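You operate a simulated robot arm through the tools that you are given. There is no shell and no other tool. Be economical: measure what you need, move in short steps, check, and stop when the job is done.

Carry out the task below with a simulated two-armed robot. There is one attempt and no reset: what you move stays moved.

JOB
Put the blue dropper bottle from the top of the far table on the hexagon tile there and the orange dropper bottle on the top of the brown mat. Put the tape measure on the top of the far table away on the near half of the near table. The order is free. Set down upright: dropper bottle, tape measure.

Only the result counts: the job must be done as asked and must still hold three seconds after the hand-in. Knocking over, shifting, dropping, spilling or breaking anything else fails it.

ROBOT AND FRAMES
Two 6-joint arms with two-finger grippers on one trunk, on a base that drives. Base frame: it is fixed to the floor where the robot stands at the start and does not move with it; the origin is under the middle of the robot, x ahead of it, y to its left, z up; the surface under the hand at the start is at about z = 0.95. Readings come in m, degrees, newtons and seconds.
The left shoulder is at the start at [0.03, 0.178, 1.088], the right one opposite. With the tool pointing down near the work surface each hand reaches from about 0.38 to 0.84 m from the robot's upright axis, wherever it stands, measured 20 degrees to its own side. Places, roughly: near half of the near table [5.2, 0.1, 1]; top of the brown mat (29x24 cm) [1.44, -4.04, 0.88]. Payload 2.54 kg a hand.
Tool frame (each hand has its own): the origin (TCP) lies between the finger pads and is the grasp point; the fingertips stand 0.03 m ahead of it; z points along the fingers, y is the line along which they close. The gripper opens to 0.116 m. The gripper's body begins 0.095 m behind the TCP.
Orientation is told as [roll, pitch, yaw] about the base's x, y, z axes, in that order, counted from this pose: with the fingers straight down and closing along the base's y, the tool's x points along the base's -x, its y along +y and its z along -z.

CONTROLS
- The arms move only by the tool send_rows. It takes "left_targets", "right_targets" or both (then of equal length, played together; a hand with none holds still); each is text: rows parted by semicolons, each of 7 numbers parted by spaces: the closure, from 0 (fully open) to 1 (shut), then the shift along the base's x, y, z in units of 250 mm (1.0 is 250 mm), then the turn, a rotation vector about the base's x, y, z in units of 120 degrees (1.0 is 120 degrees). In form: hand tx ty tz wx wy wz; .... A call has 1 to 20 rows; each row is the pose to reach, as a shift and turn from the pose commanded when the call began. A call with a number of a shift or a turn outside -1 to 1 is refused whole. A row lasts 0.2 s, in which the tool goes at most 0.05 m and 8.6 degrees; a call with a longer step from one row to the next is refused whole, and so is a gripper value outside its range. A pose out of reach is approached as far as the arm can. The call stops where the force on the tool passes 40 N (or 10 N more than at its start, if that is more) or the arm is blocked; 0.2 s more then pass. The fingers move at their own pace (about 0.153 m/s each) and stop on an object; they squeeze with about 35 N. The grip force told is the motor's: it shows also when the fingers shut on nothing. Time passes only in rows, and 0.2 s behind the last, so rows that repeat a pose let the fingers close. The reply holds the time, the measured pose of the TCP, the force on the tool along the base axes, the opening and the grip force, in the units named above and with some noise, with the torque about the TCP (base axes, N m) and any sound that the robot's microphone picked up.
- Cameras (640 x 400 px; columns grow to the right, rows downward): "scene" is now at [0.0523, -0.0028, 1.8062]; the picture's right is [0.02, -1.00, 0.00], its down [-0.80, -0.01, -0.60] and it looks along [0.60, 0.01, -0.80] (base axes); focal length 277 px, centre (320, 200). "left" rides on the left gripper at [0.069, 0.015, -0.122] in its tool frame; the picture's right is [-0.21, 0.98, 0.00], its down [-0.83, -0.18, -0.53] and it looks along [-0.52, -0.11, 0.85] (tool axes); focal length 251 px, centre (320, 200). "right" rides on the right gripper at [0.069, -0.015, -0.122] in its tool frame; the picture's right is [0.21, 0.98, 0.00], its down [-0.83, 0.18, -0.53] and it looks along [-0.52, 0.11, 0.85] (tool axes); focal length 251 px, centre (320, 200). There is no depth. A picture from a camera that has moved, and an enlarged one, comes with that camera's place and axes in the base frame and with its lens. The place of the scene camera against the robot may be out by one fixed shift of up to 0.012 m in any direction.
- capture(camera): a new picture of that camera. It takes no simulated time.
- slide_trunk(by): slides the trunk up (or, below 0, down) by that many m; the arms and the scene camera ride with it, the base frame stays. It gives what a move gives, with no picture.
- drive_base(legs): drives the robot by 1 to 6 legs, each [ahead, left, turn to the left] in m, m and degrees, along the robot's own axes; the way and the turn of a leg run together, so that a leg with both is an arc; at most 1.5 m and 180 degrees a leg. The arms and the cameras ride along, it lands a little off, and it stops where it bumps. It gives what a move gives.
- turn_head(pan, tilt): turns the head with the scene camera to pan (to the left, within 143 degrees either way) and tilt (down, from -29 to 69), counted from straight ahead of the robot. It gives what a move gives.
- enlarge(camera, box): a new picture of the part [left, top, right, bottom] of that camera's present view, enlarged. It takes no simulated time.
- finish_job(): hands the job in; it is judged then, once.

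Work in short steps. Places have to be worked out from the pictures, the camera data and where the tool is seen: move nearer, look again, correct. Check each grasp and each placing, and mend what went wrong. You have 165 turns and 138 pictures in all, those below and enlarged ones among them. Open the grippers and draw the arms clear of the work before you hand the job in, unless the task says otherwise; then end with one line.

The tools are called after "Request:" as name(argument=value, ...) on one line, values as JSON. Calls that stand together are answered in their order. send_rows: Moves the arms, as the interface text tells. Its arguments: {"type":"object","properties":{"left_targets":{"type":"string"},"right_targets":{"type":"string"}},"required":[]} The other tools are called the same way: slide_trunk (by) slides the trunk up or down; drive_base (legs) drives the base; turn_head (pan, tilt) turns the head that bears the scene camera; capture (camera) takes a picture; enlarge (camera, box) takes an enlarged picture of a part of a camera's view; finish_job () hands the job in.

At the start:

```text
t: 0.0
left_tcp_pos: [0.4198, 0.2776, 1.291]
left_orientation: [0.1, 0.0, 0.0]
left_force: [0.0, 0.5, -0.1]
left_wrist_torque: [0.02, -0.01, 0.0]
left_gripper_width: 0.1161
left_finger_force: 0.0
right_tcp_pos: [0.5404, -0.1227, 1.2656]
right_orientation: [-0.1, 0.0, 0.0]
right_force: [0.0, -1.1, -0.1]
right_wrist_torque: [-0.02, -0.02, 0.01]
right_gripper_width: 0.116
right_finger_force: 0.0
trunk travel left (down, up): [-0.3, 0.24]
robot x, y, heading: [0.0003, -0.0001, -0.1]
head pan, tilt: [1.1, 53.4]
```

scene: 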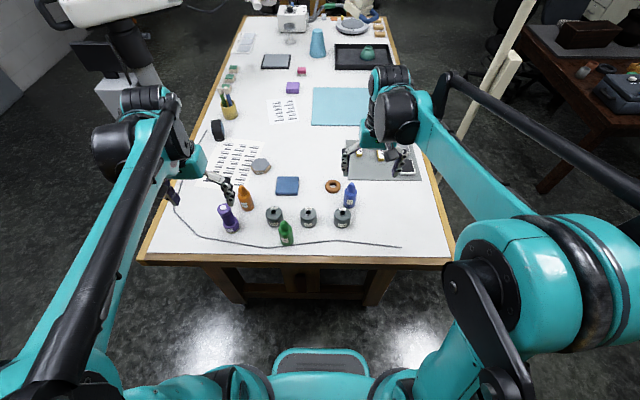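
right: 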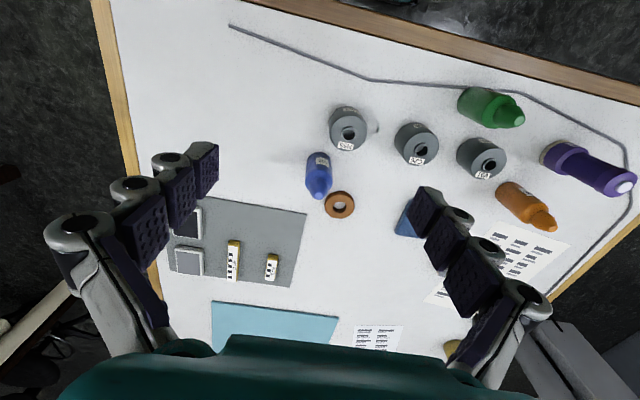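
left: 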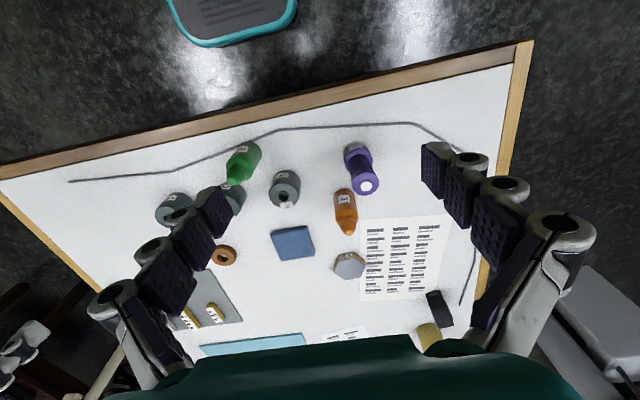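

I'll look closer at the table before me and around the room to identify the objects.

Request:
enlarge(camera="scene", box=[140, 100, 460, 270])

Request:
enlarge(camera="scene", box=[200, 0, 440, 130])

Request:
turn_head(pan=0, tilt=15)

Request:
capture(camera="scene")

Request:
turn_head(pan=-70, tilt=20)

Request:
capture(camera="scene")

```text
2.00 times, centred on (300, 185) of scene
camera zoom: at [0.0523, -0.0028, 1.8062], right [0.02, -1.0, 0.0], down [-0.8, -0.01, -0.6], along [0.6, 0.01, -0.8], focal length 554 px, centre (360, 230)
```

zoom: 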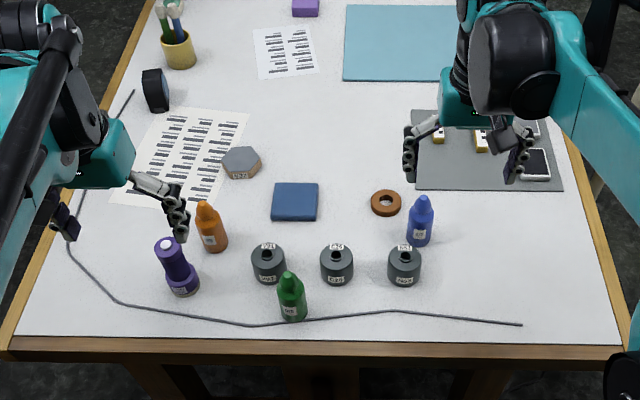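

```text
2.67 times, centred on (320, 65) of scene
camera zoom: at [0.0523, -0.0028, 1.8062], right [0.02, -1.0, 0.0], down [-0.8, -0.01, -0.6], along [0.6, 0.01, -0.8], focal length 739 px, centre (320, 560)
```

zoom: 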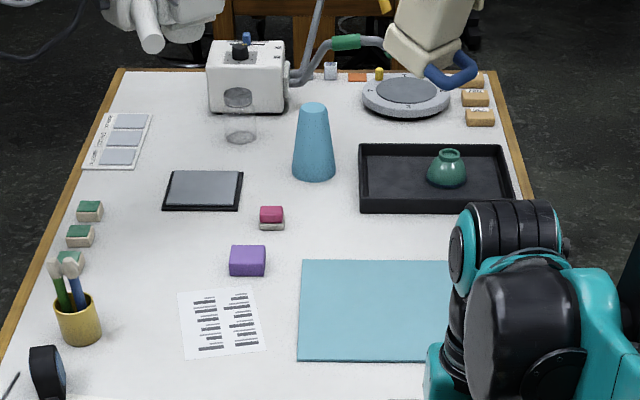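

```text
t: 1.1
left_tcp_pos: [0.4185, 0.2781, 1.2913]
left_orientation: [-0.1, 0.0, 0.0]
left_force: [-0.5, -0.7, 0.5]
left_wrist_torque: [-0.02, 0.05, 0.04]
left_gripper_width: 0.1158
left_finger_force: 0.0
right_tcp_pos: [0.5406, -0.1207, 1.2647]
right_orientation: [0.0, 0.0, 0.0]
right_force: [0.7, 1.3, 0.4]
right_wrist_torque: [0.02, -0.02, -0.01]
right_gripper_width: 0.1159
right_finger_force: 0.0
trunk travel left (down, up): [-0.3, 0.24]
robot x, y, heading: [0.0045, 0.0051, -0.1]
head pan, tilt: [0.0, 15.0]
```

```text
132 pictures are left
camera scene: at [0.072, -0.0042, 1.8643], right [0.0, -1.0, 0.0], down [-0.26, 0.0, -0.97], along [0.97, 0.0, -0.26], focal length 277 px, centre (320, 200)
```

scene: 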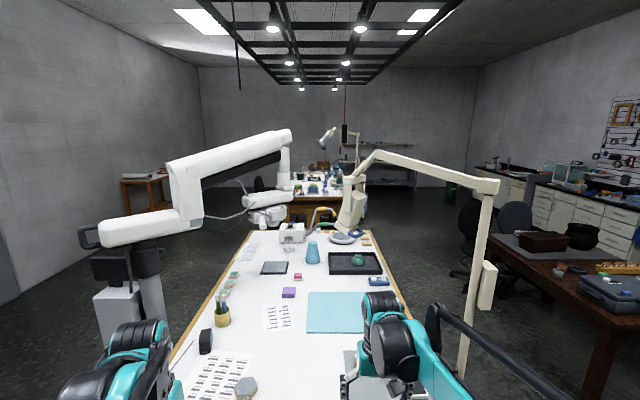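

```text
t: 2.5
left_tcp_pos: [0.4207, 0.2793, 1.2905]
left_orientation: [0.0, 0.1, 0.1]
left_force: [0.1, -0.8, 0.0]
left_wrist_torque: [-0.02, 0.0, -0.03]
left_gripper_width: 0.1161
left_finger_force: 0.0
right_tcp_pos: [0.5402, -0.1217, 1.2646]
right_orientation: [0.0, 0.1, 0.1]
right_force: [-0.1, 0.5, -0.1]
right_wrist_torque: [-0.01, 0.0, 0.0]
right_gripper_width: 0.116
right_finger_force: 0.0
trunk travel left (down, up): [-0.3, 0.24]
robot x, y, heading: [0.002, -0.0011, 0.2]
head pan, tilt: [-70.0, 20.0]
```

```text
131 pictures are left
camera scene: at [0.0105, -0.0916, 1.8563], right [-0.94, -0.34, 0.0], down [-0.12, 0.32, -0.94], along [0.32, -0.88, -0.34], focal length 277 px, centre (320, 200)
```

scene: 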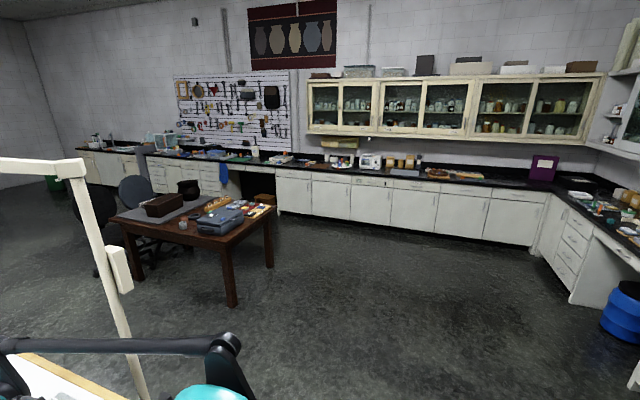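

This table holds the blue/orange bottles and the hexagon; I'll zoom in on the mat area on the side counter, and look around for the other tables.

Request:
enlarge(camera="scene", box=[250, 130, 410, 230])

Request:
turn_head(pan=0, tilt=20)

Request:
enlarge(camera="scene", box=[260, 110, 400, 197])

Request:
enlarge(camera="scene", box=[180, 200, 420, 350])

Request:
turn_head(pan=140, tilt=20)

Request:
capture(camera="scene")

Request:
turn_head(pan=-140, tilt=20)

Request:
capture(camera="scene")

```text
4.00 times, centred on (330, 180) of scene
camera zoom: at [0.0105, -0.0916, 1.8563], right [-0.94, -0.34, 0.0], down [-0.12, 0.32, -0.94], along [0.32, -0.88, -0.34], focal length 1108 px, centre (280, 280)
```

zoom: 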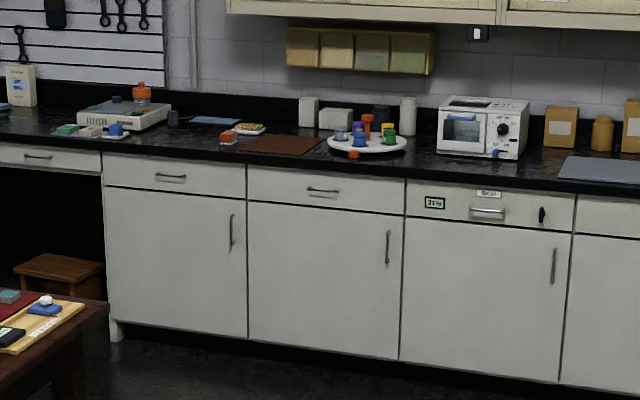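

```text
t: 3.9
left_tcp_pos: [0.4209, 0.2797, 1.2903]
left_orientation: [0.1, 0.0, 0.1]
left_force: [-1.2, -0.1, -0.6]
left_wrist_torque: [-0.02, -0.02, -0.01]
left_gripper_width: 0.116
left_finger_force: 0.1
right_tcp_pos: [0.5409, -0.1222, 1.2657]
right_orientation: [0.0, -0.1, 0.1]
right_force: [-0.7, 0.0, 0.0]
right_wrist_torque: [0.01, 0.02, 0.0]
right_gripper_width: 0.1159
right_finger_force: 0.3
trunk travel left (down, up): [-0.3, 0.24]
robot x, y, heading: [-0.0002, -0.0014, 0.1]
head pan, tilt: [0.0, 20.0]
```

```text
4.57 times, centred on (330, 154) of scene
camera zoom: at [0.0717, -0.0042, 1.8562], right [0.0, -1.0, 0.0], down [-0.34, 0.0, -0.94], along [0.94, 0.0, -0.34], focal length 1266 px, centre (274, 413)
```

zoom: 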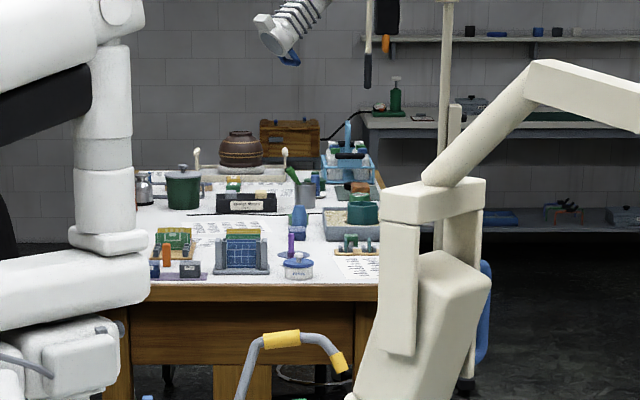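

```text
2.67 times, centred on (300, 275) of scene
camera zoom: at [0.0717, -0.0042, 1.8562], right [0.0, -1.0, 0.0], down [-0.34, 0.0, -0.94], along [0.94, 0.0, -0.34], focal length 739 px, centre (373, 0)
```

zoom: 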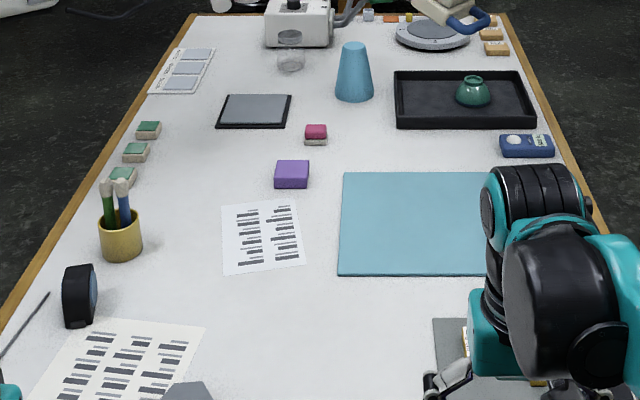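

```text
t: 6.1
left_tcp_pos: [0.4202, 0.2786, 1.2906]
left_orientation: [0.0, 0.0, 0.1]
left_force: [0.2, -0.2, 0.2]
left_wrist_torque: [0.01, 0.02, 0.01]
left_gripper_width: 0.1159
left_finger_force: 0.1
right_tcp_pos: [0.5395, -0.1213, 1.2638]
right_orientation: [0.0, 0.0, 0.0]
right_force: [-0.8, -0.6, 0.4]
right_wrist_torque: [-0.01, -0.01, 0.0]
right_gripper_width: 0.1162
right_finger_force: 0.1
trunk travel left (down, up): [-0.3, 0.24]
robot x, y, heading: [0.0004, 0.002, 0.1]
head pan, tilt: [140.0, 20.0]
```

```text
127 pictures are left
camera scene: at [-0.0927, 0.0557, 1.8563], right [0.64, 0.77, 0.0], down [0.26, -0.22, -0.94], along [-0.72, 0.6, -0.34], focal length 277 px, centre (320, 200)
```

scene: 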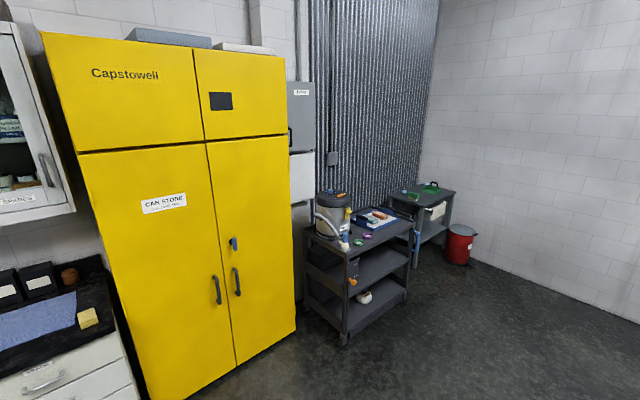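

```text
t: 10.0
left_tcp_pos: [0.4205, 0.2783, 1.2914]
left_orientation: [0.0, -0.1, 0.0]
left_force: [-0.1, -0.5, 0.7]
left_wrist_torque: [-0.03, 0.01, 0.01]
left_gripper_width: 0.116
left_finger_force: 0.0
right_tcp_pos: [0.5396, -0.1225, 1.2641]
right_orientation: [0.0, 0.0, 0.0]
right_force: [-0.1, 0.1, 0.4]
right_wrist_torque: [0.01, 0.03, 0.01]
right_gripper_width: 0.1161
right_finger_force: 0.1
trunk travel left (down, up): [-0.3, 0.24]
robot x, y, heading: [-0.0023, -0.0007, -0.2]
head pan, tilt: [-140.0, 20.0]
```

```text
126 pictures are left
camera scene: at [-0.0927, -0.064, 1.8563], right [-0.64, 0.77, 0.0], down [0.26, 0.22, -0.94], along [-0.72, -0.6, -0.34], focal length 277 px, centre (320, 200)
```

scene: 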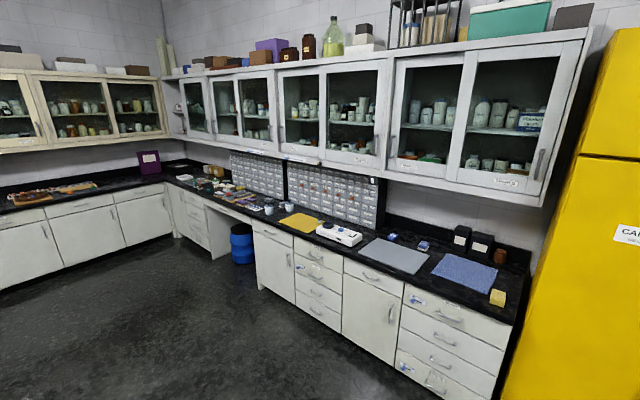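

This is the far table (hexagon at ≈[0.855, 0.26], blue ≈[0.668, -0.10], orange ≈[0.645, 0.28], tape measure ≈[1.04, 0.48]); the near table is at x≈5. I drive ahead 0.1 m so the left hand reaches the hexagon and look again.

Request:
drive_base(legs=[[0.1, 0, 0]])

Request:
turn_head(pan=0, tilt=50)

Request:
capture(camera="scene")

Request:
enlarge(camera="scene", box=[200, 150, 400, 275])

Request:
capture(camera="left")

```text
t: 11.1
left_tcp_pos: [0.519, 0.2781, 1.2903]
left_orientation: [0.0, 0.0, -0.1]
left_force: [0.2, 0.6, -0.3]
left_wrist_torque: [0.0, 0.01, -0.02]
left_gripper_width: 0.1159
left_finger_force: 0.1
right_tcp_pos: [0.6387, -0.1216, 1.2646]
right_orientation: [0.0, -0.1, -0.3]
right_force: [0.3, 0.1, 0.2]
right_wrist_torque: [0.02, 0.06, -0.01]
right_gripper_width: 0.1159
right_finger_force: 0.1
trunk travel left (down, up): [-0.3, 0.24]
robot x, y, heading: [0.0964, 0.0014, -0.1]
head pan, tilt: [-140.0, 20.0]
```

```text
t: 13.3
left_tcp_pos: [0.5183, 0.2774, 1.2909]
left_orientation: [-0.1, 0.0, 0.0]
left_force: [-0.4, -0.1, -0.4]
left_wrist_torque: [-0.01, 0.0, 0.02]
left_gripper_width: 0.1159
left_finger_force: 0.0
right_tcp_pos: [0.6387, -0.1229, 1.2654]
right_orientation: [0.0, -0.1, -0.1]
right_force: [0.1, 0.1, -0.3]
right_wrist_torque: [0.02, -0.01, 0.04]
right_gripper_width: 0.1161
right_finger_force: 0.1
trunk travel left (down, up): [-0.3, 0.24]
robot x, y, heading: [0.0964, 0.0001, -0.3]
head pan, tilt: [0.0, 50.0]
```

```text
125 pictures are left
camera scene: at [0.154, -0.0044, 1.8107], right [0.0, -1.0, 0.0], down [-0.77, 0.0, -0.64], along [0.64, 0.0, -0.77], focal length 277 px, centre (320, 200)
```

scene: 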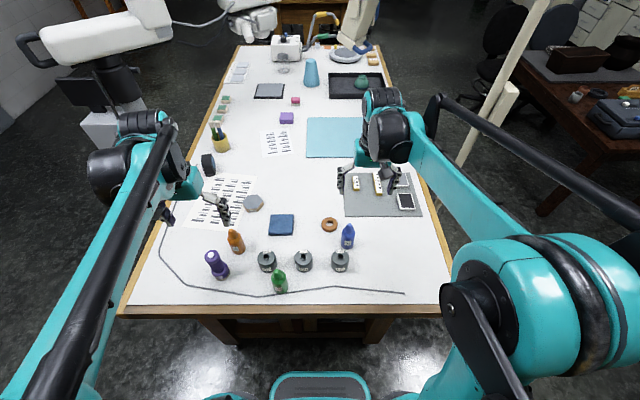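

```text
3.20 times, centred on (300, 212) of scene
camera zoom: at [0.154, -0.0044, 1.8107], right [0.0, -1.0, 0.0], down [-0.77, 0.0, -0.64], along [0.64, 0.0, -0.77], focal length 886 px, centre (384, 160)
```

zoom: 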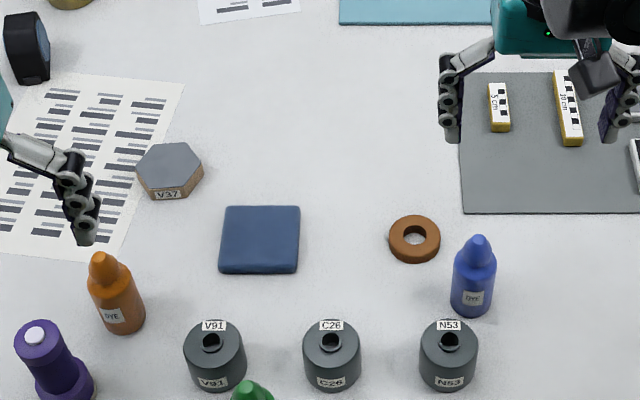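

```text
123 pictures are left
camera left: at [0.4494, 0.2923, 1.4138], right [0.22, 0.98, 0.0], down [0.83, -0.18, 0.53], along [0.52, -0.12, -0.85], focal length 251 px, centre (320, 200)
```

left: 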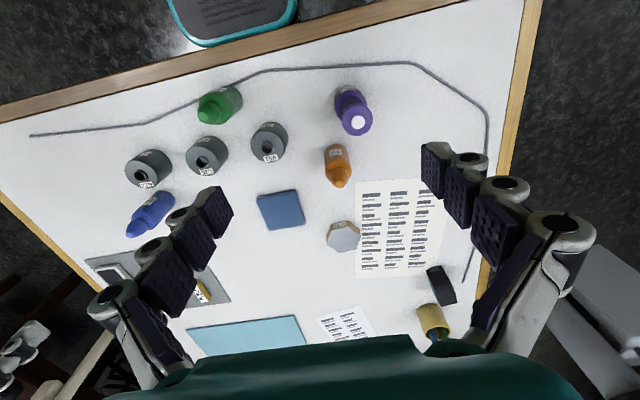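

Blue is at ≈(0.665, -0.105). The right hand hovers above it, so I move the right arm out to the right first, so the left hand can come in.

Request:
send_rows(right_targets="0 -0.08 -0.17 0.03 0 0 0; 0 -0.16 -0.34 0.06 0 0 0; 0 -0.24 -0.5 0.08 0 0 0; 0 -0.32 -0.67 0.1 0 0 0; 0 -0.4 -0.84 0.12 0 0 0; 0 -0.46 -1 0.12 0 0 0")

Request:
send_rows(left_targets="0 0.08 -0.18 -0.04 0 0 0; 0 0.16 -0.36 -0.08 0 0 0; 0 0.24 -0.54 -0.12 0 0 0; 0 0.32 -0.72 -0.16 0 0 0; 0 0.4 -0.88 -0.2 0 0 0; 0 0.45 -1 -0.24 0 0 0")

Request:
send_rows(left_targets="0 0.07 -0.15 -0.08 0 0 0; 0 0.1 -0.3 -0.16 0 0 0; 0 0.12 -0.45 -0.24 0 0 0; 0 0.12 -0.54 -0.32 0 0 0")

Request:
capture(camera="left")

Request:
capture(camera="scene")

```text
t: 14.7
left_tcp_pos: [0.5187, 0.2754, 1.2909]
left_orientation: [0.2, 0.1, -0.1]
left_force: [0.9, 0.0, -0.1]
left_wrist_torque: [0.04, -0.02, 0.0]
left_gripper_width: 0.1162
left_finger_force: 0.1
right_tcp_pos: [0.5239, -0.3745, 1.2934]
right_orientation: [0.1, -0.1, -0.1]
right_force: [-0.5, -0.4, 0.3]
right_wrist_torque: [0.04, -0.02, 0.04]
right_gripper_width: 0.1161
right_finger_force: 0.1
trunk travel left (down, up): [-0.3, 0.24]
robot x, y, heading: [0.0962, 0.0024, 0.0]
head pan, tilt: [0.0, 50.0]
```

```text
refused: row 1 steps farther than a row can; nothing moved
```

```text
t: 15.7
left_tcp_pos: [0.5482, 0.1411, 1.206]
left_orientation: [0.0, 0.0, -0.1]
left_force: [-0.5, 0.5, -0.7]
left_wrist_torque: [0.0, 0.01, 0.01]
left_gripper_width: 0.116
left_finger_force: 0.0
right_tcp_pos: [0.5254, -0.3742, 1.2929]
right_orientation: [0.0, 0.1, -0.1]
right_force: [-0.1, -0.6, -0.1]
right_wrist_torque: [0.05, 0.04, -0.02]
right_gripper_width: 0.1161
right_finger_force: 0.0
trunk travel left (down, up): [-0.3, 0.24]
robot x, y, heading: [0.0985, -0.0013, 0.1]
head pan, tilt: [0.0, 50.0]
```

```text
122 pictures are left
camera left: at [0.4786, 0.1557, 1.3297], right [0.22, 0.98, 0.0], down [0.83, -0.18, 0.53], along [0.52, -0.11, -0.85], focal length 251 px, centre (320, 200)
```

left: 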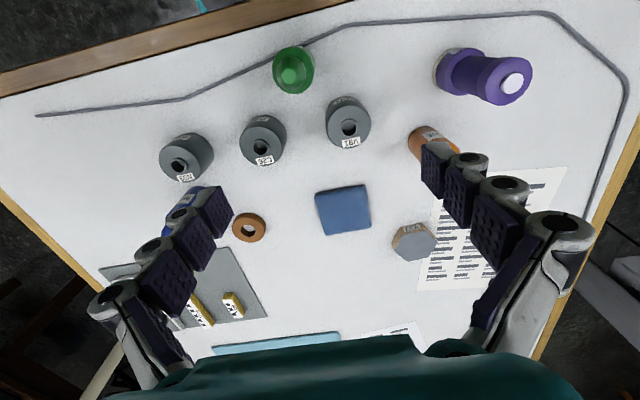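

```text
121 pictures are left
camera scene: at [0.1546, -0.0051, 1.8106], right [0.0, -1.0, 0.0], down [-0.77, 0.0, -0.64], along [0.64, 0.0, -0.77], focal length 277 px, centre (320, 200)
```

scene: 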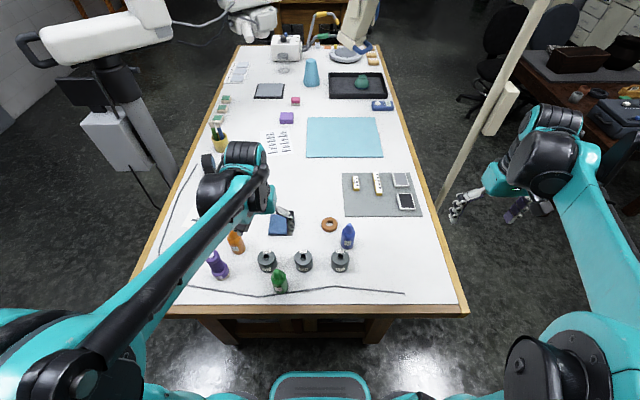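

Continue the left hand toward above the blue bottle.

Request:
send_rows(left_targets="0 0.06 -0.16 -0.03 0 0 0; 0 0.12 -0.32 -0.06 0 0 0; 0 0.18 -0.48 -0.09 0 0 0; 0 0.24 -0.64 -0.12 0 0 0; 0 0.3 -0.8 -0.15 0 0 0; 0 0.36 -0.96 -0.18 0 0 0")

Request:
capture(camera="left")

```text
t: 17.1
left_tcp_pos: [0.639, -0.0971, 1.1657]
left_orientation: [0.1, 0.1, -0.1]
left_force: [0.0, 0.5, 0.1]
left_wrist_torque: [0.03, 0.0, 0.0]
left_gripper_width: 0.1161
left_finger_force: 0.0
right_tcp_pos: [0.5267, -0.3759, 1.293]
right_orientation: [0.0, 0.1, 0.0]
right_force: [0.2, -0.5, 0.3]
right_wrist_torque: [0.03, 0.0, -0.02]
right_gripper_width: 0.1161
right_finger_force: 0.1
trunk travel left (down, up): [-0.3, 0.24]
robot x, y, heading: [0.1005, 0.0002, -0.1]
head pan, tilt: [0.0, 50.0]
```

```text
120 pictures are left
camera left: at [0.57, -0.084, 1.2889], right [0.22, 0.98, 0.0], down [0.83, -0.18, 0.53], along [0.52, -0.11, -0.85], focal length 251 px, centre (320, 200)
```

left: 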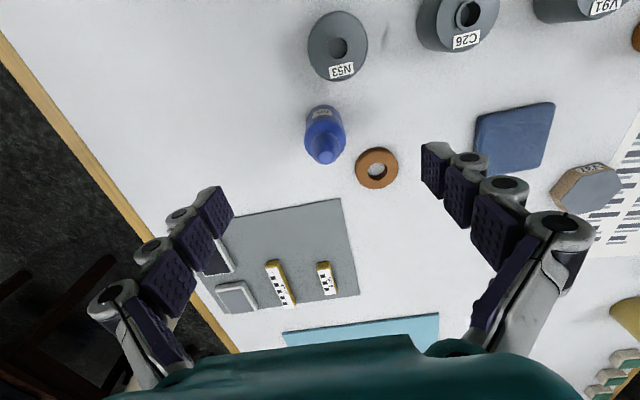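

Blue axis ≈(0.660, -0.097), height about 0.11 m. I lower to just above the tip and check alignment.

Request:
send_rows(left_targets="0 0.05 0 -0.1 0 0 0; 0 0.088 0 -0.2 0 0 0; 0 0.088 0 -0.22 0 0 0")

Request:
capture(camera="left")

Request:
enlarge(camera="scene", box=[240, 170, 440, 295])

```text
t: 17.9
left_tcp_pos: [0.6602, -0.0977, 1.1095]
left_orientation: [0.0, 0.0, -0.1]
left_force: [-0.3, -0.3, 0.7]
left_wrist_torque: [0.0, -0.04, 0.04]
left_gripper_width: 0.1161
left_finger_force: 0.0
right_tcp_pos: [0.5253, -0.3727, 1.2931]
right_orientation: [0.0, 0.1, 0.0]
right_force: [-0.7, 0.9, -0.1]
right_wrist_torque: [-0.04, -0.01, 0.02]
right_gripper_width: 0.1159
right_finger_force: 0.0
trunk travel left (down, up): [-0.3, 0.24]
robot x, y, heading: [0.0991, 0.001, -0.2]
head pan, tilt: [0.0, 50.0]
```

```text
119 pictures are left
camera left: at [0.5908, -0.0829, 1.2333], right [0.22, 0.98, 0.0], down [0.83, -0.18, 0.53], along [0.52, -0.12, -0.85], focal length 251 px, centre (320, 200)
```

left: 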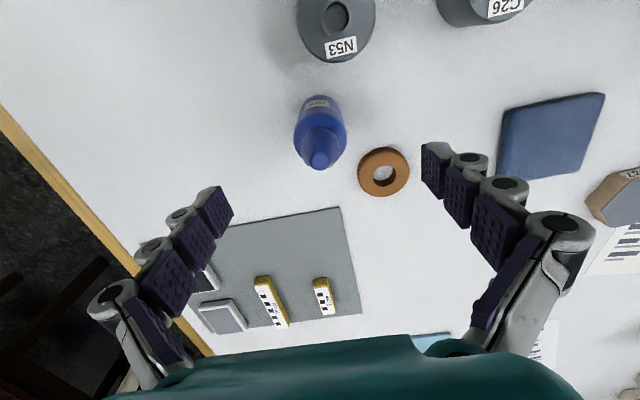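

```text
3.20 times, centred on (340, 232) of scene
camera zoom: at [0.1533, -0.0042, 1.8107], right [0.0, -1.0, 0.0], down [-0.77, 0.0, -0.64], along [0.64, 0.0, -0.77], focal length 886 px, centre (256, 96)
```

zoom: 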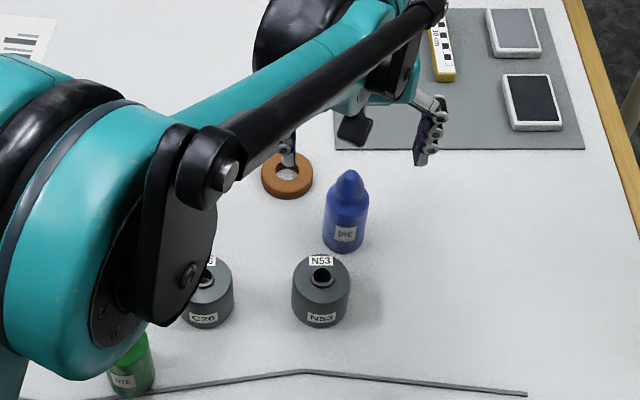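

The bottle is centred under the grasp point (tip ≈1.064). Descend to z≈1.0 and close.

Request:
send_rows(left_targets="0 0 0 -0.15 0 0 0; 0 0 0 -0.3 0 0 0; 0 0 0 -0.44 0 0 0; 0 0 0 -0.44 0 0 0; 1 0 0 -0.44 0 0 0; 1 0 0 -0.44 0 0 0; 1 0 0 -0.44 0 0 0")

Request:
capture(camera="left")

```text
t: 19.5
left_tcp_pos: [0.6602, -0.0953, 1.0014]
left_orientation: [0.0, 0.0, 0.0]
left_force: [0.4, -0.5, 4.4]
left_wrist_torque: [-0.07, -0.04, 0.06]
left_gripper_width: 0.0444
left_finger_force: 34.6
right_tcp_pos: [0.5254, -0.3738, 1.2946]
right_orientation: [0.0, 0.1, -0.1]
right_force: [0.8, 0.5, -0.6]
right_wrist_torque: [0.02, -0.01, 0.01]
right_gripper_width: 0.116
right_finger_force: 0.2
trunk travel left (down, up): [-0.3, 0.24]
robot x, y, heading: [0.0984, -0.0011, 0.0]
head pan, tilt: [0.0, 50.0]
```

```text
117 pictures are left
camera left: at [0.5905, -0.0825, 1.1228], right [0.22, 0.98, 0.0], down [0.83, -0.18, 0.53], along [0.52, -0.12, -0.85], focal length 251 px, centre (320, 200)
```

left: 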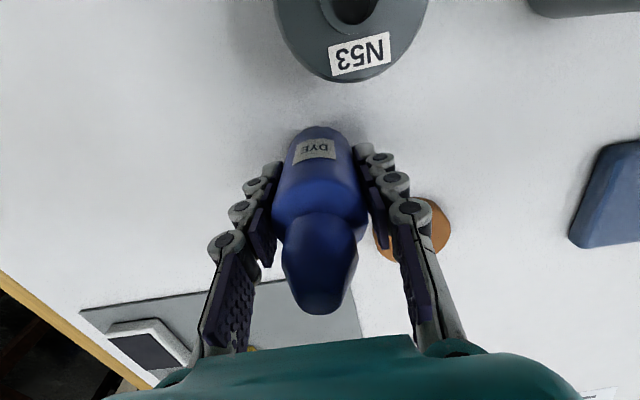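

Grip holds at 0.044 m. Lift and carry toward the hexagon.

Request:
send_rows(left_targets="1 0 0 0.16 0 0 0; 1 0 0 0.32 0 0 0; 1 0 0 0.46 0 0 0; 1 0.1 0.15 0.46 0 0 0; 1 0.2 0.31 0.46 0 0 0; 1 0.3 0.47 0.46 0 0 0; 1 0.4 0.63 0.46 0 0 0; 1 0.48 0.79 0.46 0 0 0; 1 0.54 0.95 0.46 0 0 0")

Request:
capture(camera="left")

```text
t: 21.5
left_tcp_pos: [0.7978, 0.1423, 1.1141]
left_orientation: [-0.1, 0.1, -0.1]
left_force: [0.5, 0.6, -0.7]
left_wrist_torque: [-0.02, 0.03, 0.01]
left_gripper_width: 0.0443
left_finger_force: 35.4
right_tcp_pos: [0.5254, -0.371, 1.2934]
right_orientation: [0.0, 0.1, -0.1]
right_force: [0.1, -0.2, 0.2]
right_wrist_torque: [-0.03, 0.05, 0.01]
right_gripper_width: 0.1158
right_finger_force: 0.0
trunk travel left (down, up): [-0.3, 0.24]
robot x, y, heading: [0.0992, 0.0008, 0.2]
head pan, tilt: [0.0, 50.0]
```

```text
116 pictures are left
camera left: at [0.7286, 0.1564, 1.2376], right [0.22, 0.98, 0.0], down [0.83, -0.18, 0.53], along [0.52, -0.12, -0.85], focal length 251 px, centre (320, 200)
```

left: 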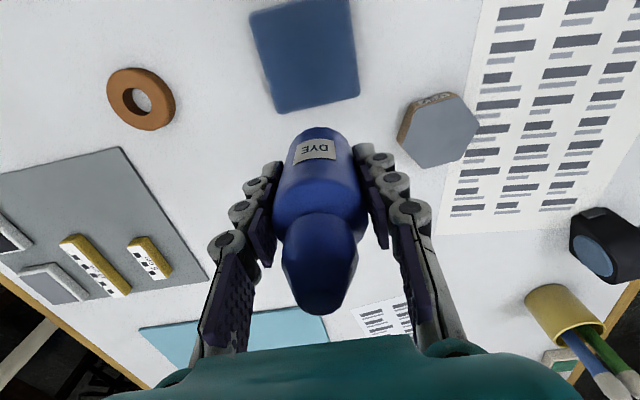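

Hexagon centre ≈(0.837, 0.263), top about 0.972. Move over it, and take pictures to check alignment.

Request:
send_rows(left_targets="1 0.06 0.15 0 0 0 0; 1 0.1 0.3 0 0 0 0; 1 0.14 0.42 0 0 0 0; 1 0.157 0.483 -0.1 0 0 0; 1 0.157 0.483 -0.2 0 0 0; 1 0.157 0.483 -0.2 0 0 0")

Request:
capture(camera="left")

Request:
enlarge(camera="scene", box=[200, 150, 340, 238])

```text
t: 22.9
left_tcp_pos: [0.8358, 0.2613, 1.0655]
left_orientation: [0.0, 0.0, -0.1]
left_force: [0.6, 0.1, -1.2]
left_wrist_torque: [-0.01, -0.02, -0.03]
left_gripper_width: 0.0443
left_finger_force: 35.0
right_tcp_pos: [0.5252, -0.3733, 1.2931]
right_orientation: [0.0, 0.0, -0.1]
right_force: [0.7, 1.0, -0.7]
right_wrist_torque: [-0.01, -0.04, -0.01]
right_gripper_width: 0.1159
right_finger_force: 0.0
trunk travel left (down, up): [-0.3, 0.24]
robot x, y, heading: [0.0991, 0.0004, -0.0]
head pan, tilt: [0.0, 50.0]
```

```text
115 pictures are left
camera left: at [0.7664, 0.2758, 1.1883], right [0.22, 0.98, 0.0], down [0.83, -0.18, 0.53], along [0.52, -0.12, -0.85], focal length 251 px, centre (320, 200)
```

left: 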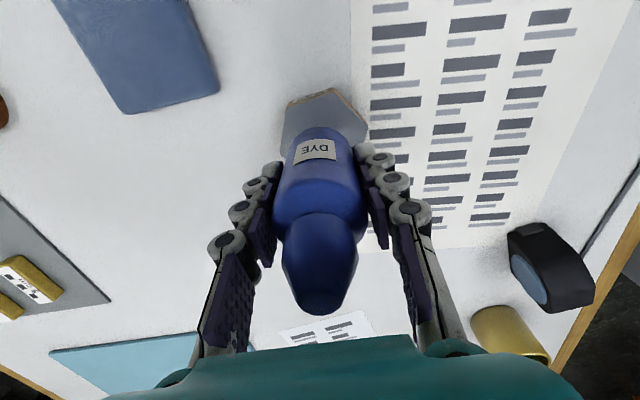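

```text
4.55 times, centred on (270, 194) of scene
camera zoom: at [0.1541, -0.004, 1.8107], right [0.0, -1.0, 0.0], down [-0.77, 0.0, -0.64], along [0.64, 0.0, -0.77], focal length 1259 px, centre (547, 227)
```

zoom: 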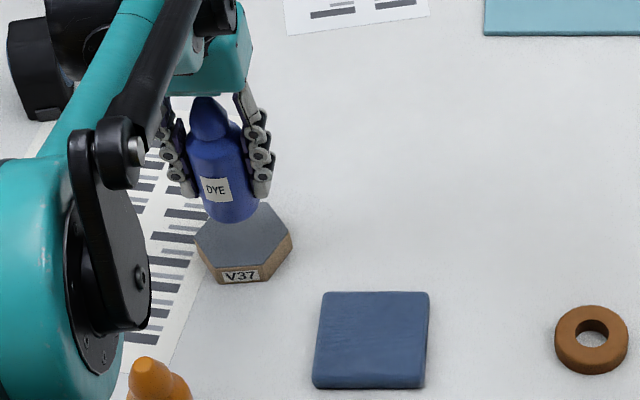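

Well centred. Lower in small steps until contact.

Request:
send_rows(left_targets="1 0 0.004 -0.08 0 0 0; 1 0 0.004 -0.13 0 0 0; 1 0 0.004 -0.15 0 0 0; 1 0 0.004 -0.16 0 0 0")

```text
t: 23.9
left_tcp_pos: [0.8371, 0.2633, 1.0251]
left_orientation: [0.0, 0.0, 0.0]
left_force: [-0.2, -0.6, -0.9]
left_wrist_torque: [0.01, -0.02, 0.03]
left_gripper_width: 0.0445
left_finger_force: 34.5
right_tcp_pos: [0.5245, -0.3729, 1.2936]
right_orientation: [0.0, 0.0, -0.1]
right_force: [-0.7, -0.2, 0.3]
right_wrist_torque: [0.0, 0.01, 0.01]
right_gripper_width: 0.1158
right_finger_force: 0.0
trunk travel left (down, up): [-0.3, 0.24]
robot x, y, heading: [0.0966, 0.0026, -0.0]
head pan, tilt: [0.0, 50.0]
```

No contact yet; continue millimetre-wise.

Request:
send_rows(left_targets="1 0 0 -0.008 0 0 0; 1 0 0 -0.012 0 0 0")

Request:
enlarge(camera="scene", box=[220, 160, 300, 210])

```text
t: 24.5
left_tcp_pos: [0.8353, 0.2612, 1.0236]
left_orientation: [0.0, -0.1, -0.1]
left_force: [4.2, 1.6, 13.4]
left_wrist_torque: [-0.02, -0.16, 0.0]
left_gripper_width: 0.0443
left_finger_force: 35.3
right_tcp_pos: [0.5236, -0.3737, 1.293]
right_orientation: [0.0, 0.0, -0.2]
right_force: [0.0, 1.1, -0.2]
right_wrist_torque: [-0.02, -0.01, 0.01]
right_gripper_width: 0.1158
right_finger_force: 0.0
trunk travel left (down, up): [-0.3, 0.24]
robot x, y, heading: [0.1007, -0.0035, -0.2]
head pan, tilt: [0.0, 50.0]
```

```text
8.00 times, centred on (260, 185) of scene
camera zoom: at [0.153, -0.0048, 1.8109], right [0.0, -1.0, 0.0], down [-0.77, 0.0, -0.64], along [0.64, 0.0, -0.77], focal length 2216 px, centre (800, 320)
```

zoom: 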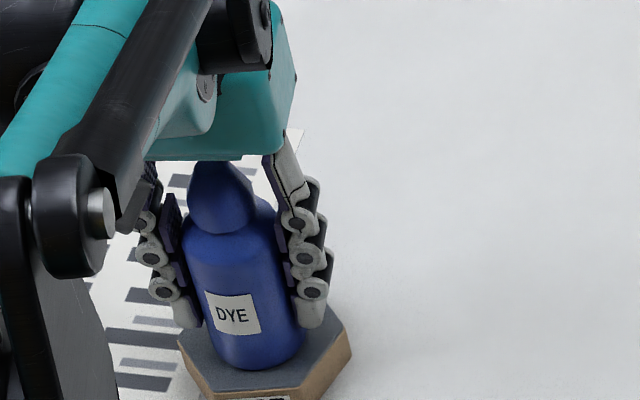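

Contact (13 N). Ease up a hair, open and retract straight up.

Request:
send_rows(left_targets="1 0 0 0.005 0 0 0; 0.5 0 0 0.005 0 0 0; 0.3 0 0 0.005 0 0 0; 0.3 0 0 0.005 0 0 0; 0.3 0 0 0.15 0 0 0; 0.3 0 0 0.3 0 0 0; 0.3 0 0 0.45 0 0 0; 0.3 0 0 0.6 0 0 0")

Request:
capture(camera="left")

Request:
enlarge(camera="scene", box=[200, 150, 360, 250])

```text
t: 26.3
left_tcp_pos: [0.8366, 0.2626, 1.1737]
left_orientation: [0.1, -0.1, -0.1]
left_force: [0.7, -0.5, 0.4]
left_wrist_torque: [-0.02, 0.0, 0.02]
left_gripper_width: 0.0814
left_finger_force: 0.1
right_tcp_pos: [0.5236, -0.3741, 1.2936]
right_orientation: [0.0, -0.1, -0.1]
right_force: [-0.6, -0.7, 0.2]
right_wrist_torque: [0.05, 0.0, 0.03]
right_gripper_width: 0.1159
right_finger_force: 0.1
trunk travel left (down, up): [-0.3, 0.24]
robot x, y, heading: [0.1007, 0.0005, -0.0]
head pan, tilt: [0.0, 50.0]
```

```text
112 pictures are left
camera left: at [0.767, 0.2777, 1.2974], right [0.22, 0.98, 0.0], down [0.83, -0.18, 0.53], along [0.52, -0.12, -0.85], focal length 251 px, centre (320, 200)
```

left: 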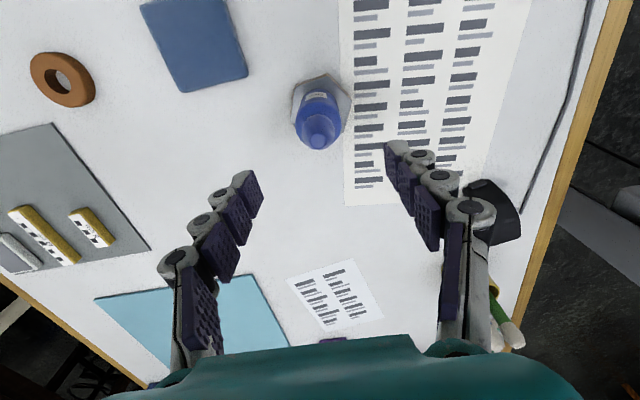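

```text
4.00 times, centred on (280, 200) of scene
camera zoom: at [0.1533, -0.0048, 1.8107], right [0.0, -1.0, 0.0], down [-0.77, 0.0, -0.64], along [0.64, 0.0, -0.77], focal length 1108 px, centre (480, 200)
```

zoom: 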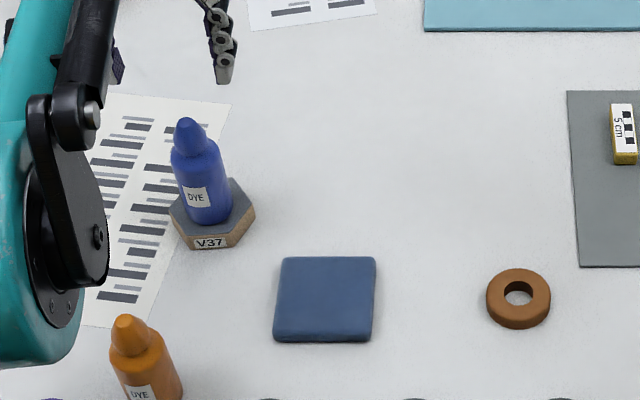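

Blue stands on the hexagon. Now move the left hand back over the orange bottle.

Request:
send_rows(left_targets="0.3 -0.18 0.02 0 0 0 0; 0.3 -0.36 0.04 0 0 0 0; 0.3 -0.54 0.07 0 0 0 0; 0.3 -0.7 0.09 0 0 0 0; 0.3 -0.84 0.1 0 0 0 0")

Request:
capture(camera="left")

```text
t: 27.5
left_tcp_pos: [0.6216, 0.285, 1.1728]
left_orientation: [0.1, -0.1, 0.0]
left_force: [-0.4, -0.1, 0.9]
left_wrist_torque: [0.02, -0.02, 0.02]
left_gripper_width: 0.0811
left_finger_force: 0.1
right_tcp_pos: [0.5239, -0.3735, 1.2935]
right_orientation: [0.0, -0.1, -0.1]
right_force: [-0.1, -0.8, -0.1]
right_wrist_torque: [-0.02, -0.03, -0.01]
right_gripper_width: 0.1161
right_finger_force: 0.1
trunk travel left (down, up): [-0.3, 0.24]
robot x, y, heading: [0.0983, -0.0008, -0.1]
head pan, tilt: [0.0, 50.0]
```

```text
110 pictures are left
camera left: at [0.5518, 0.2999, 1.2959], right [0.22, 0.98, 0.0], down [0.82, -0.18, 0.53], along [0.52, -0.12, -0.85], focal length 251 px, centre (320, 200)
```

left: 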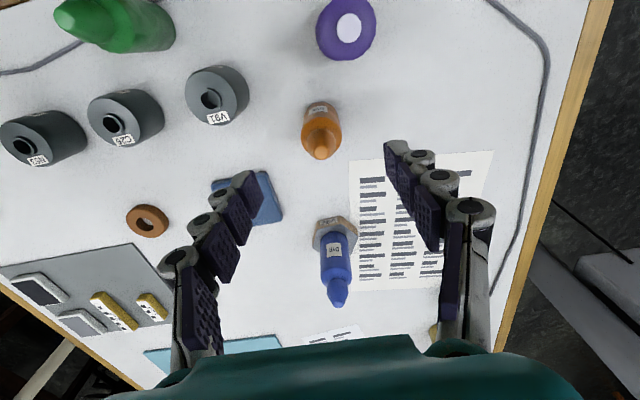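

Orange axis ≈(0.639, 0.280). Align, descend and grasp.

Request:
send_rows(left_targets="0.3 0.07 -0.02 -0.1 0 0 0; 0.3 0.07 -0.02 -0.28 0 0 0; 0.3 0.07 -0.02 -0.45 0 0 0; 0.3 0.07 -0.02 -0.6 0 0 0; 0.3 0.07 -0.02 -0.69 0 0 0; 0.3 0.07 -0.02 -0.69 0 0 0; 1 0.07 -0.02 -0.69 0 0 0; 1 0.07 -0.02 -0.69 0 0 0; 1 0.07 -0.02 -0.69 0 0 0")

Request:
capture(camera="left")

```text
t: 29.5
left_tcp_pos: [0.6426, 0.2827, 0.9974]
left_orientation: [0.1, 0.0, -0.1]
left_force: [-0.9, 0.1, 0.9]
left_wrist_torque: [-0.01, 0.01, 0.02]
left_gripper_width: 0.0444
left_finger_force: 34.7
right_tcp_pos: [0.5246, -0.3735, 1.2933]
right_orientation: [0.0, -0.1, -0.1]
right_force: [0.4, 0.5, -0.6]
right_wrist_torque: [0.06, 0.02, -0.01]
right_gripper_width: 0.1159
right_finger_force: 0.0
trunk travel left (down, up): [-0.3, 0.24]
robot x, y, heading: [0.0949, -0.0005, -0.0]
head pan, tilt: [0.0, 50.0]
```

```text
109 pictures are left
camera left: at [0.5727, 0.2975, 1.1207], right [0.22, 0.98, 0.0], down [0.83, -0.18, 0.53], along [0.52, -0.12, -0.85], focal length 251 px, centre (320, 200)
```

left: 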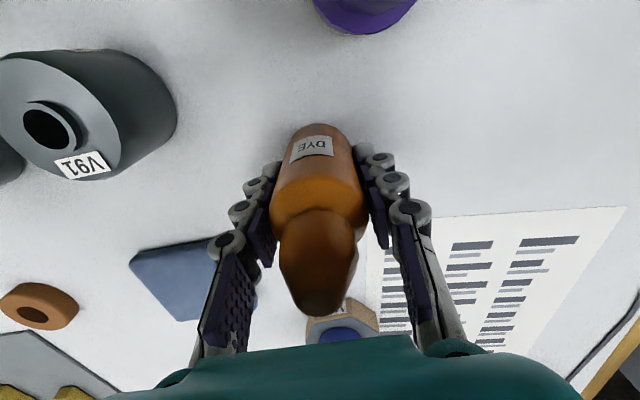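

Orange grasped. Lift it and pull in toward the body, likewise tuck the right arm, then look left.

Request:
send_rows(left_targets="1 0 0 0.18 0 0 0; 1 0 0 0.36 0 0 0; 1 0 0 0.54 0 0 0; 1 0 0 0.72 0 0 0; 1 0 0 0.9 0 0 0; 1 -0.1 0 1 0 0 0; 1 -0.25 0 1 0 0 0; 1 -0.4 0 1 0 0 0; 1 -0.5 0 1 0 0 0")

Request:
drive_base(legs=[[-0.25, 0, 0]])

Request:
turn_head(pan=50, tilt=30)

Request:
capture(camera="scene")

```text
t: 31.5
left_tcp_pos: [0.5151, 0.2826, 1.2497]
left_orientation: [0.0, -0.1, -0.1]
left_force: [-1.1, 0.1, -0.7]
left_wrist_torque: [0.03, -0.02, 0.01]
left_gripper_width: 0.0442
left_finger_force: 34.8
right_tcp_pos: [0.5238, -0.3736, 1.2938]
right_orientation: [0.0, 0.0, -0.1]
right_force: [0.1, 0.2, 0.9]
right_wrist_torque: [0.01, -0.04, -0.01]
right_gripper_width: 0.116
right_finger_force: 0.0
trunk travel left (down, up): [-0.3, 0.24]
robot x, y, heading: [0.0966, 0.0022, -0.2]
head pan, tilt: [0.0, 50.0]
```

```text
t: 33.4
left_tcp_pos: [0.2645, 0.2815, 1.2486]
left_orientation: [-0.1, 0.0, -0.5]
left_force: [0.2, 0.0, -1.5]
left_wrist_torque: [-0.03, -0.06, 0.01]
left_gripper_width: 0.0444
left_finger_force: 34.8
right_tcp_pos: [0.2695, -0.375, 1.2937]
right_orientation: [-0.1, 0.0, -0.5]
right_force: [-0.4, -0.4, 0.0]
right_wrist_torque: [0.0, -0.01, 0.0]
right_gripper_width: 0.1161
right_finger_force: 0.0
trunk travel left (down, up): [-0.3, 0.24]
robot x, y, heading: [-0.1533, 0.002, -0.5]
head pan, tilt: [0.0, 50.0]
```

```text
t: 34.5
left_tcp_pos: [0.2664, 0.2807, 1.2496]
left_orientation: [0.0, 0.0, -0.5]
left_force: [1.4, 0.9, -0.8]
left_wrist_torque: [-0.01, -0.01, 0.01]
left_gripper_width: 0.0442
left_finger_force: 34.9
right_tcp_pos: [0.2705, -0.375, 1.2931]
right_orientation: [0.1, -0.1, -0.5]
right_force: [-1.0, -0.6, 0.0]
right_wrist_torque: [0.0, 0.0, 0.0]
right_gripper_width: 0.1158
right_finger_force: 0.1
trunk travel left (down, up): [-0.3, 0.24]
robot x, y, heading: [-0.1511, 0.0, -0.9]
head pan, tilt: [50.0, 30.0]
```

```text
108 pictures are left
camera scene: at [-0.117, 0.0661, 1.8402], right [0.76, -0.65, 0.0], down [-0.33, -0.38, -0.87], along [0.56, 0.66, -0.5], focal length 277 px, centre (320, 200)
```

scene: 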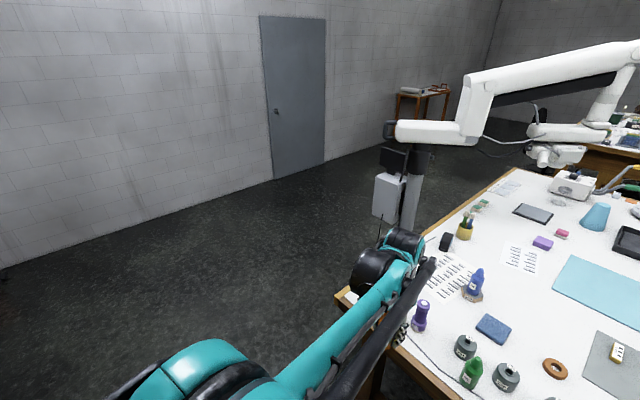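

Left aisle is passable, but I'll first deliver the orange bottle to the brown mat. Turn right by 90° and drive toward the counter.

Request:
drive_base(legs=[[0, 0, -89], [1.4, 0, 0], [1.3, 0, 0]])

Request:
turn_head(pan=35, tilt=35)

Request:
capture(camera="scene")

```text
t: 51.4
left_tcp_pos: [0.2929, -3.0755, 1.2488]
left_orientation: [0.0, 0.0, -84.8]
left_force: [-0.2, 0.0, -0.9]
left_wrist_torque: [0.02, 0.02, -0.03]
left_gripper_width: 0.0443
left_finger_force: 35.2
right_tcp_pos: [-0.3561, -3.1466, 1.2932]
right_orientation: [0.0, 0.0, -84.6]
right_force: [-0.7, -0.9, 0.6]
right_wrist_torque: [0.05, -0.03, 0.01]
right_gripper_width: 0.116
right_finger_force: 0.1
trunk travel left (down, up): [-0.3, 0.24]
robot x, y, heading: [-0.0247, -2.6868, -84.9]
head pan, tilt: [50.0, 30.0]
```

```text
t: 52.1
left_tcp_pos: [0.2952, -3.0758, 1.2506]
left_orientation: [0.1, 0.0, -84.8]
left_force: [0.6, -0.3, -0.1]
left_wrist_torque: [-0.01, 0.02, 0.01]
left_gripper_width: 0.0447
left_finger_force: 35.3
right_tcp_pos: [-0.3576, -3.1459, 1.2946]
right_orientation: [0.0, 0.1, -84.6]
right_force: [0.2, 0.3, -0.3]
right_wrist_torque: [-0.01, 0.01, 0.03]
right_gripper_width: 0.1158
right_finger_force: 0.0
trunk travel left (down, up): [-0.3, 0.24]
robot x, y, heading: [-0.0262, -2.6876, -84.6]
head pan, tilt: [35.0, 35.0]
```

```text
107 pictures are left
camera scene: at [0.0363, -2.7276, 1.8324], right [-0.76, -0.65, 0.0], down [-0.37, 0.44, -0.82], along [0.53, -0.62, -0.57], focal length 277 px, centre (320, 200)
```

scene: 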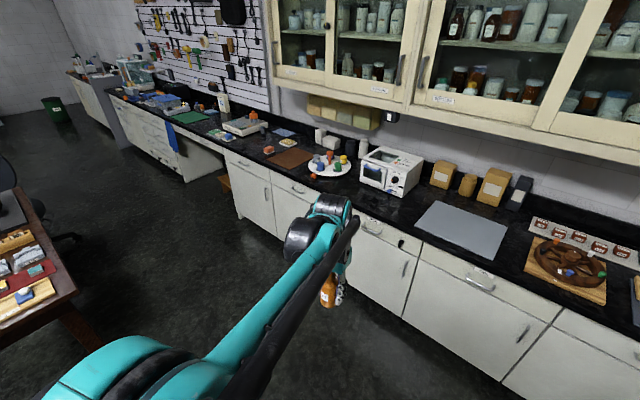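

Mat seen. Straighten, go ahead 0.5 m, then strafe left, then check.

Request:
drive_base(legs=[[0, 0, -5.4], [0.5, 0, 0], [0, 1.2, 0]])

Request:
turn_head(pan=10, tilt=50)

Request:
capture(camera="scene")

```text
t: 61.3
left_tcp_pos: [1.4653, -3.6162, 1.2499]
left_orientation: [0.2, -0.1, -90.9]
left_force: [-0.2, 0.2, -1.4]
left_wrist_torque: [-0.06, 0.01, 0.0]
left_gripper_width: 0.0443
left_finger_force: 35.0
right_tcp_pos: [0.8086, -3.6162, 1.2939]
right_orientation: [0.0, 0.0, -90.9]
right_force: [0.8, 0.2, 0.4]
right_wrist_torque: [0.01, 0.0, 0.01]
right_gripper_width: 0.1158
right_finger_force: 0.0
trunk travel left (down, up): [-0.3, 0.24]
robot x, y, heading: [1.1898, -3.1903, -91.0]
head pan, tilt: [35.0, 35.0]
```

```text
t: 62.2
left_tcp_pos: [1.4653, -3.6185, 1.2495]
left_orientation: [0.0, 0.0, -91.0]
left_force: [0.4, -0.9, -1.7]
left_wrist_torque: [-0.01, 0.02, -0.05]
left_gripper_width: 0.0442
left_finger_force: 34.6
right_tcp_pos: [0.8089, -3.6169, 1.2929]
right_orientation: [0.1, 0.0, -90.8]
right_force: [0.0, -1.0, 0.4]
right_wrist_torque: [0.03, 0.02, 0.0]
right_gripper_width: 0.1159
right_finger_force: 0.1
trunk travel left (down, up): [-0.3, 0.24]
robot x, y, heading: [1.1881, -3.2002, -90.8]
head pan, tilt: [10.0, 50.0]
```

```text
106 pictures are left
camera scene: at [1.2094, -3.2462, 1.8107], right [-0.99, -0.16, 0.0], down [-0.12, 0.76, -0.64], along [0.1, -0.63, -0.77], focal length 277 px, centre (320, 200)
```

scene: 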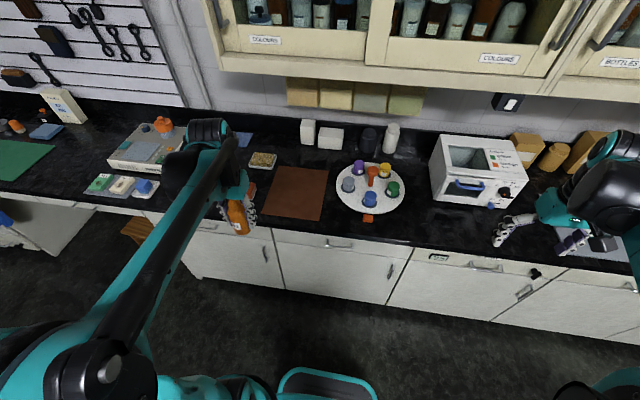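

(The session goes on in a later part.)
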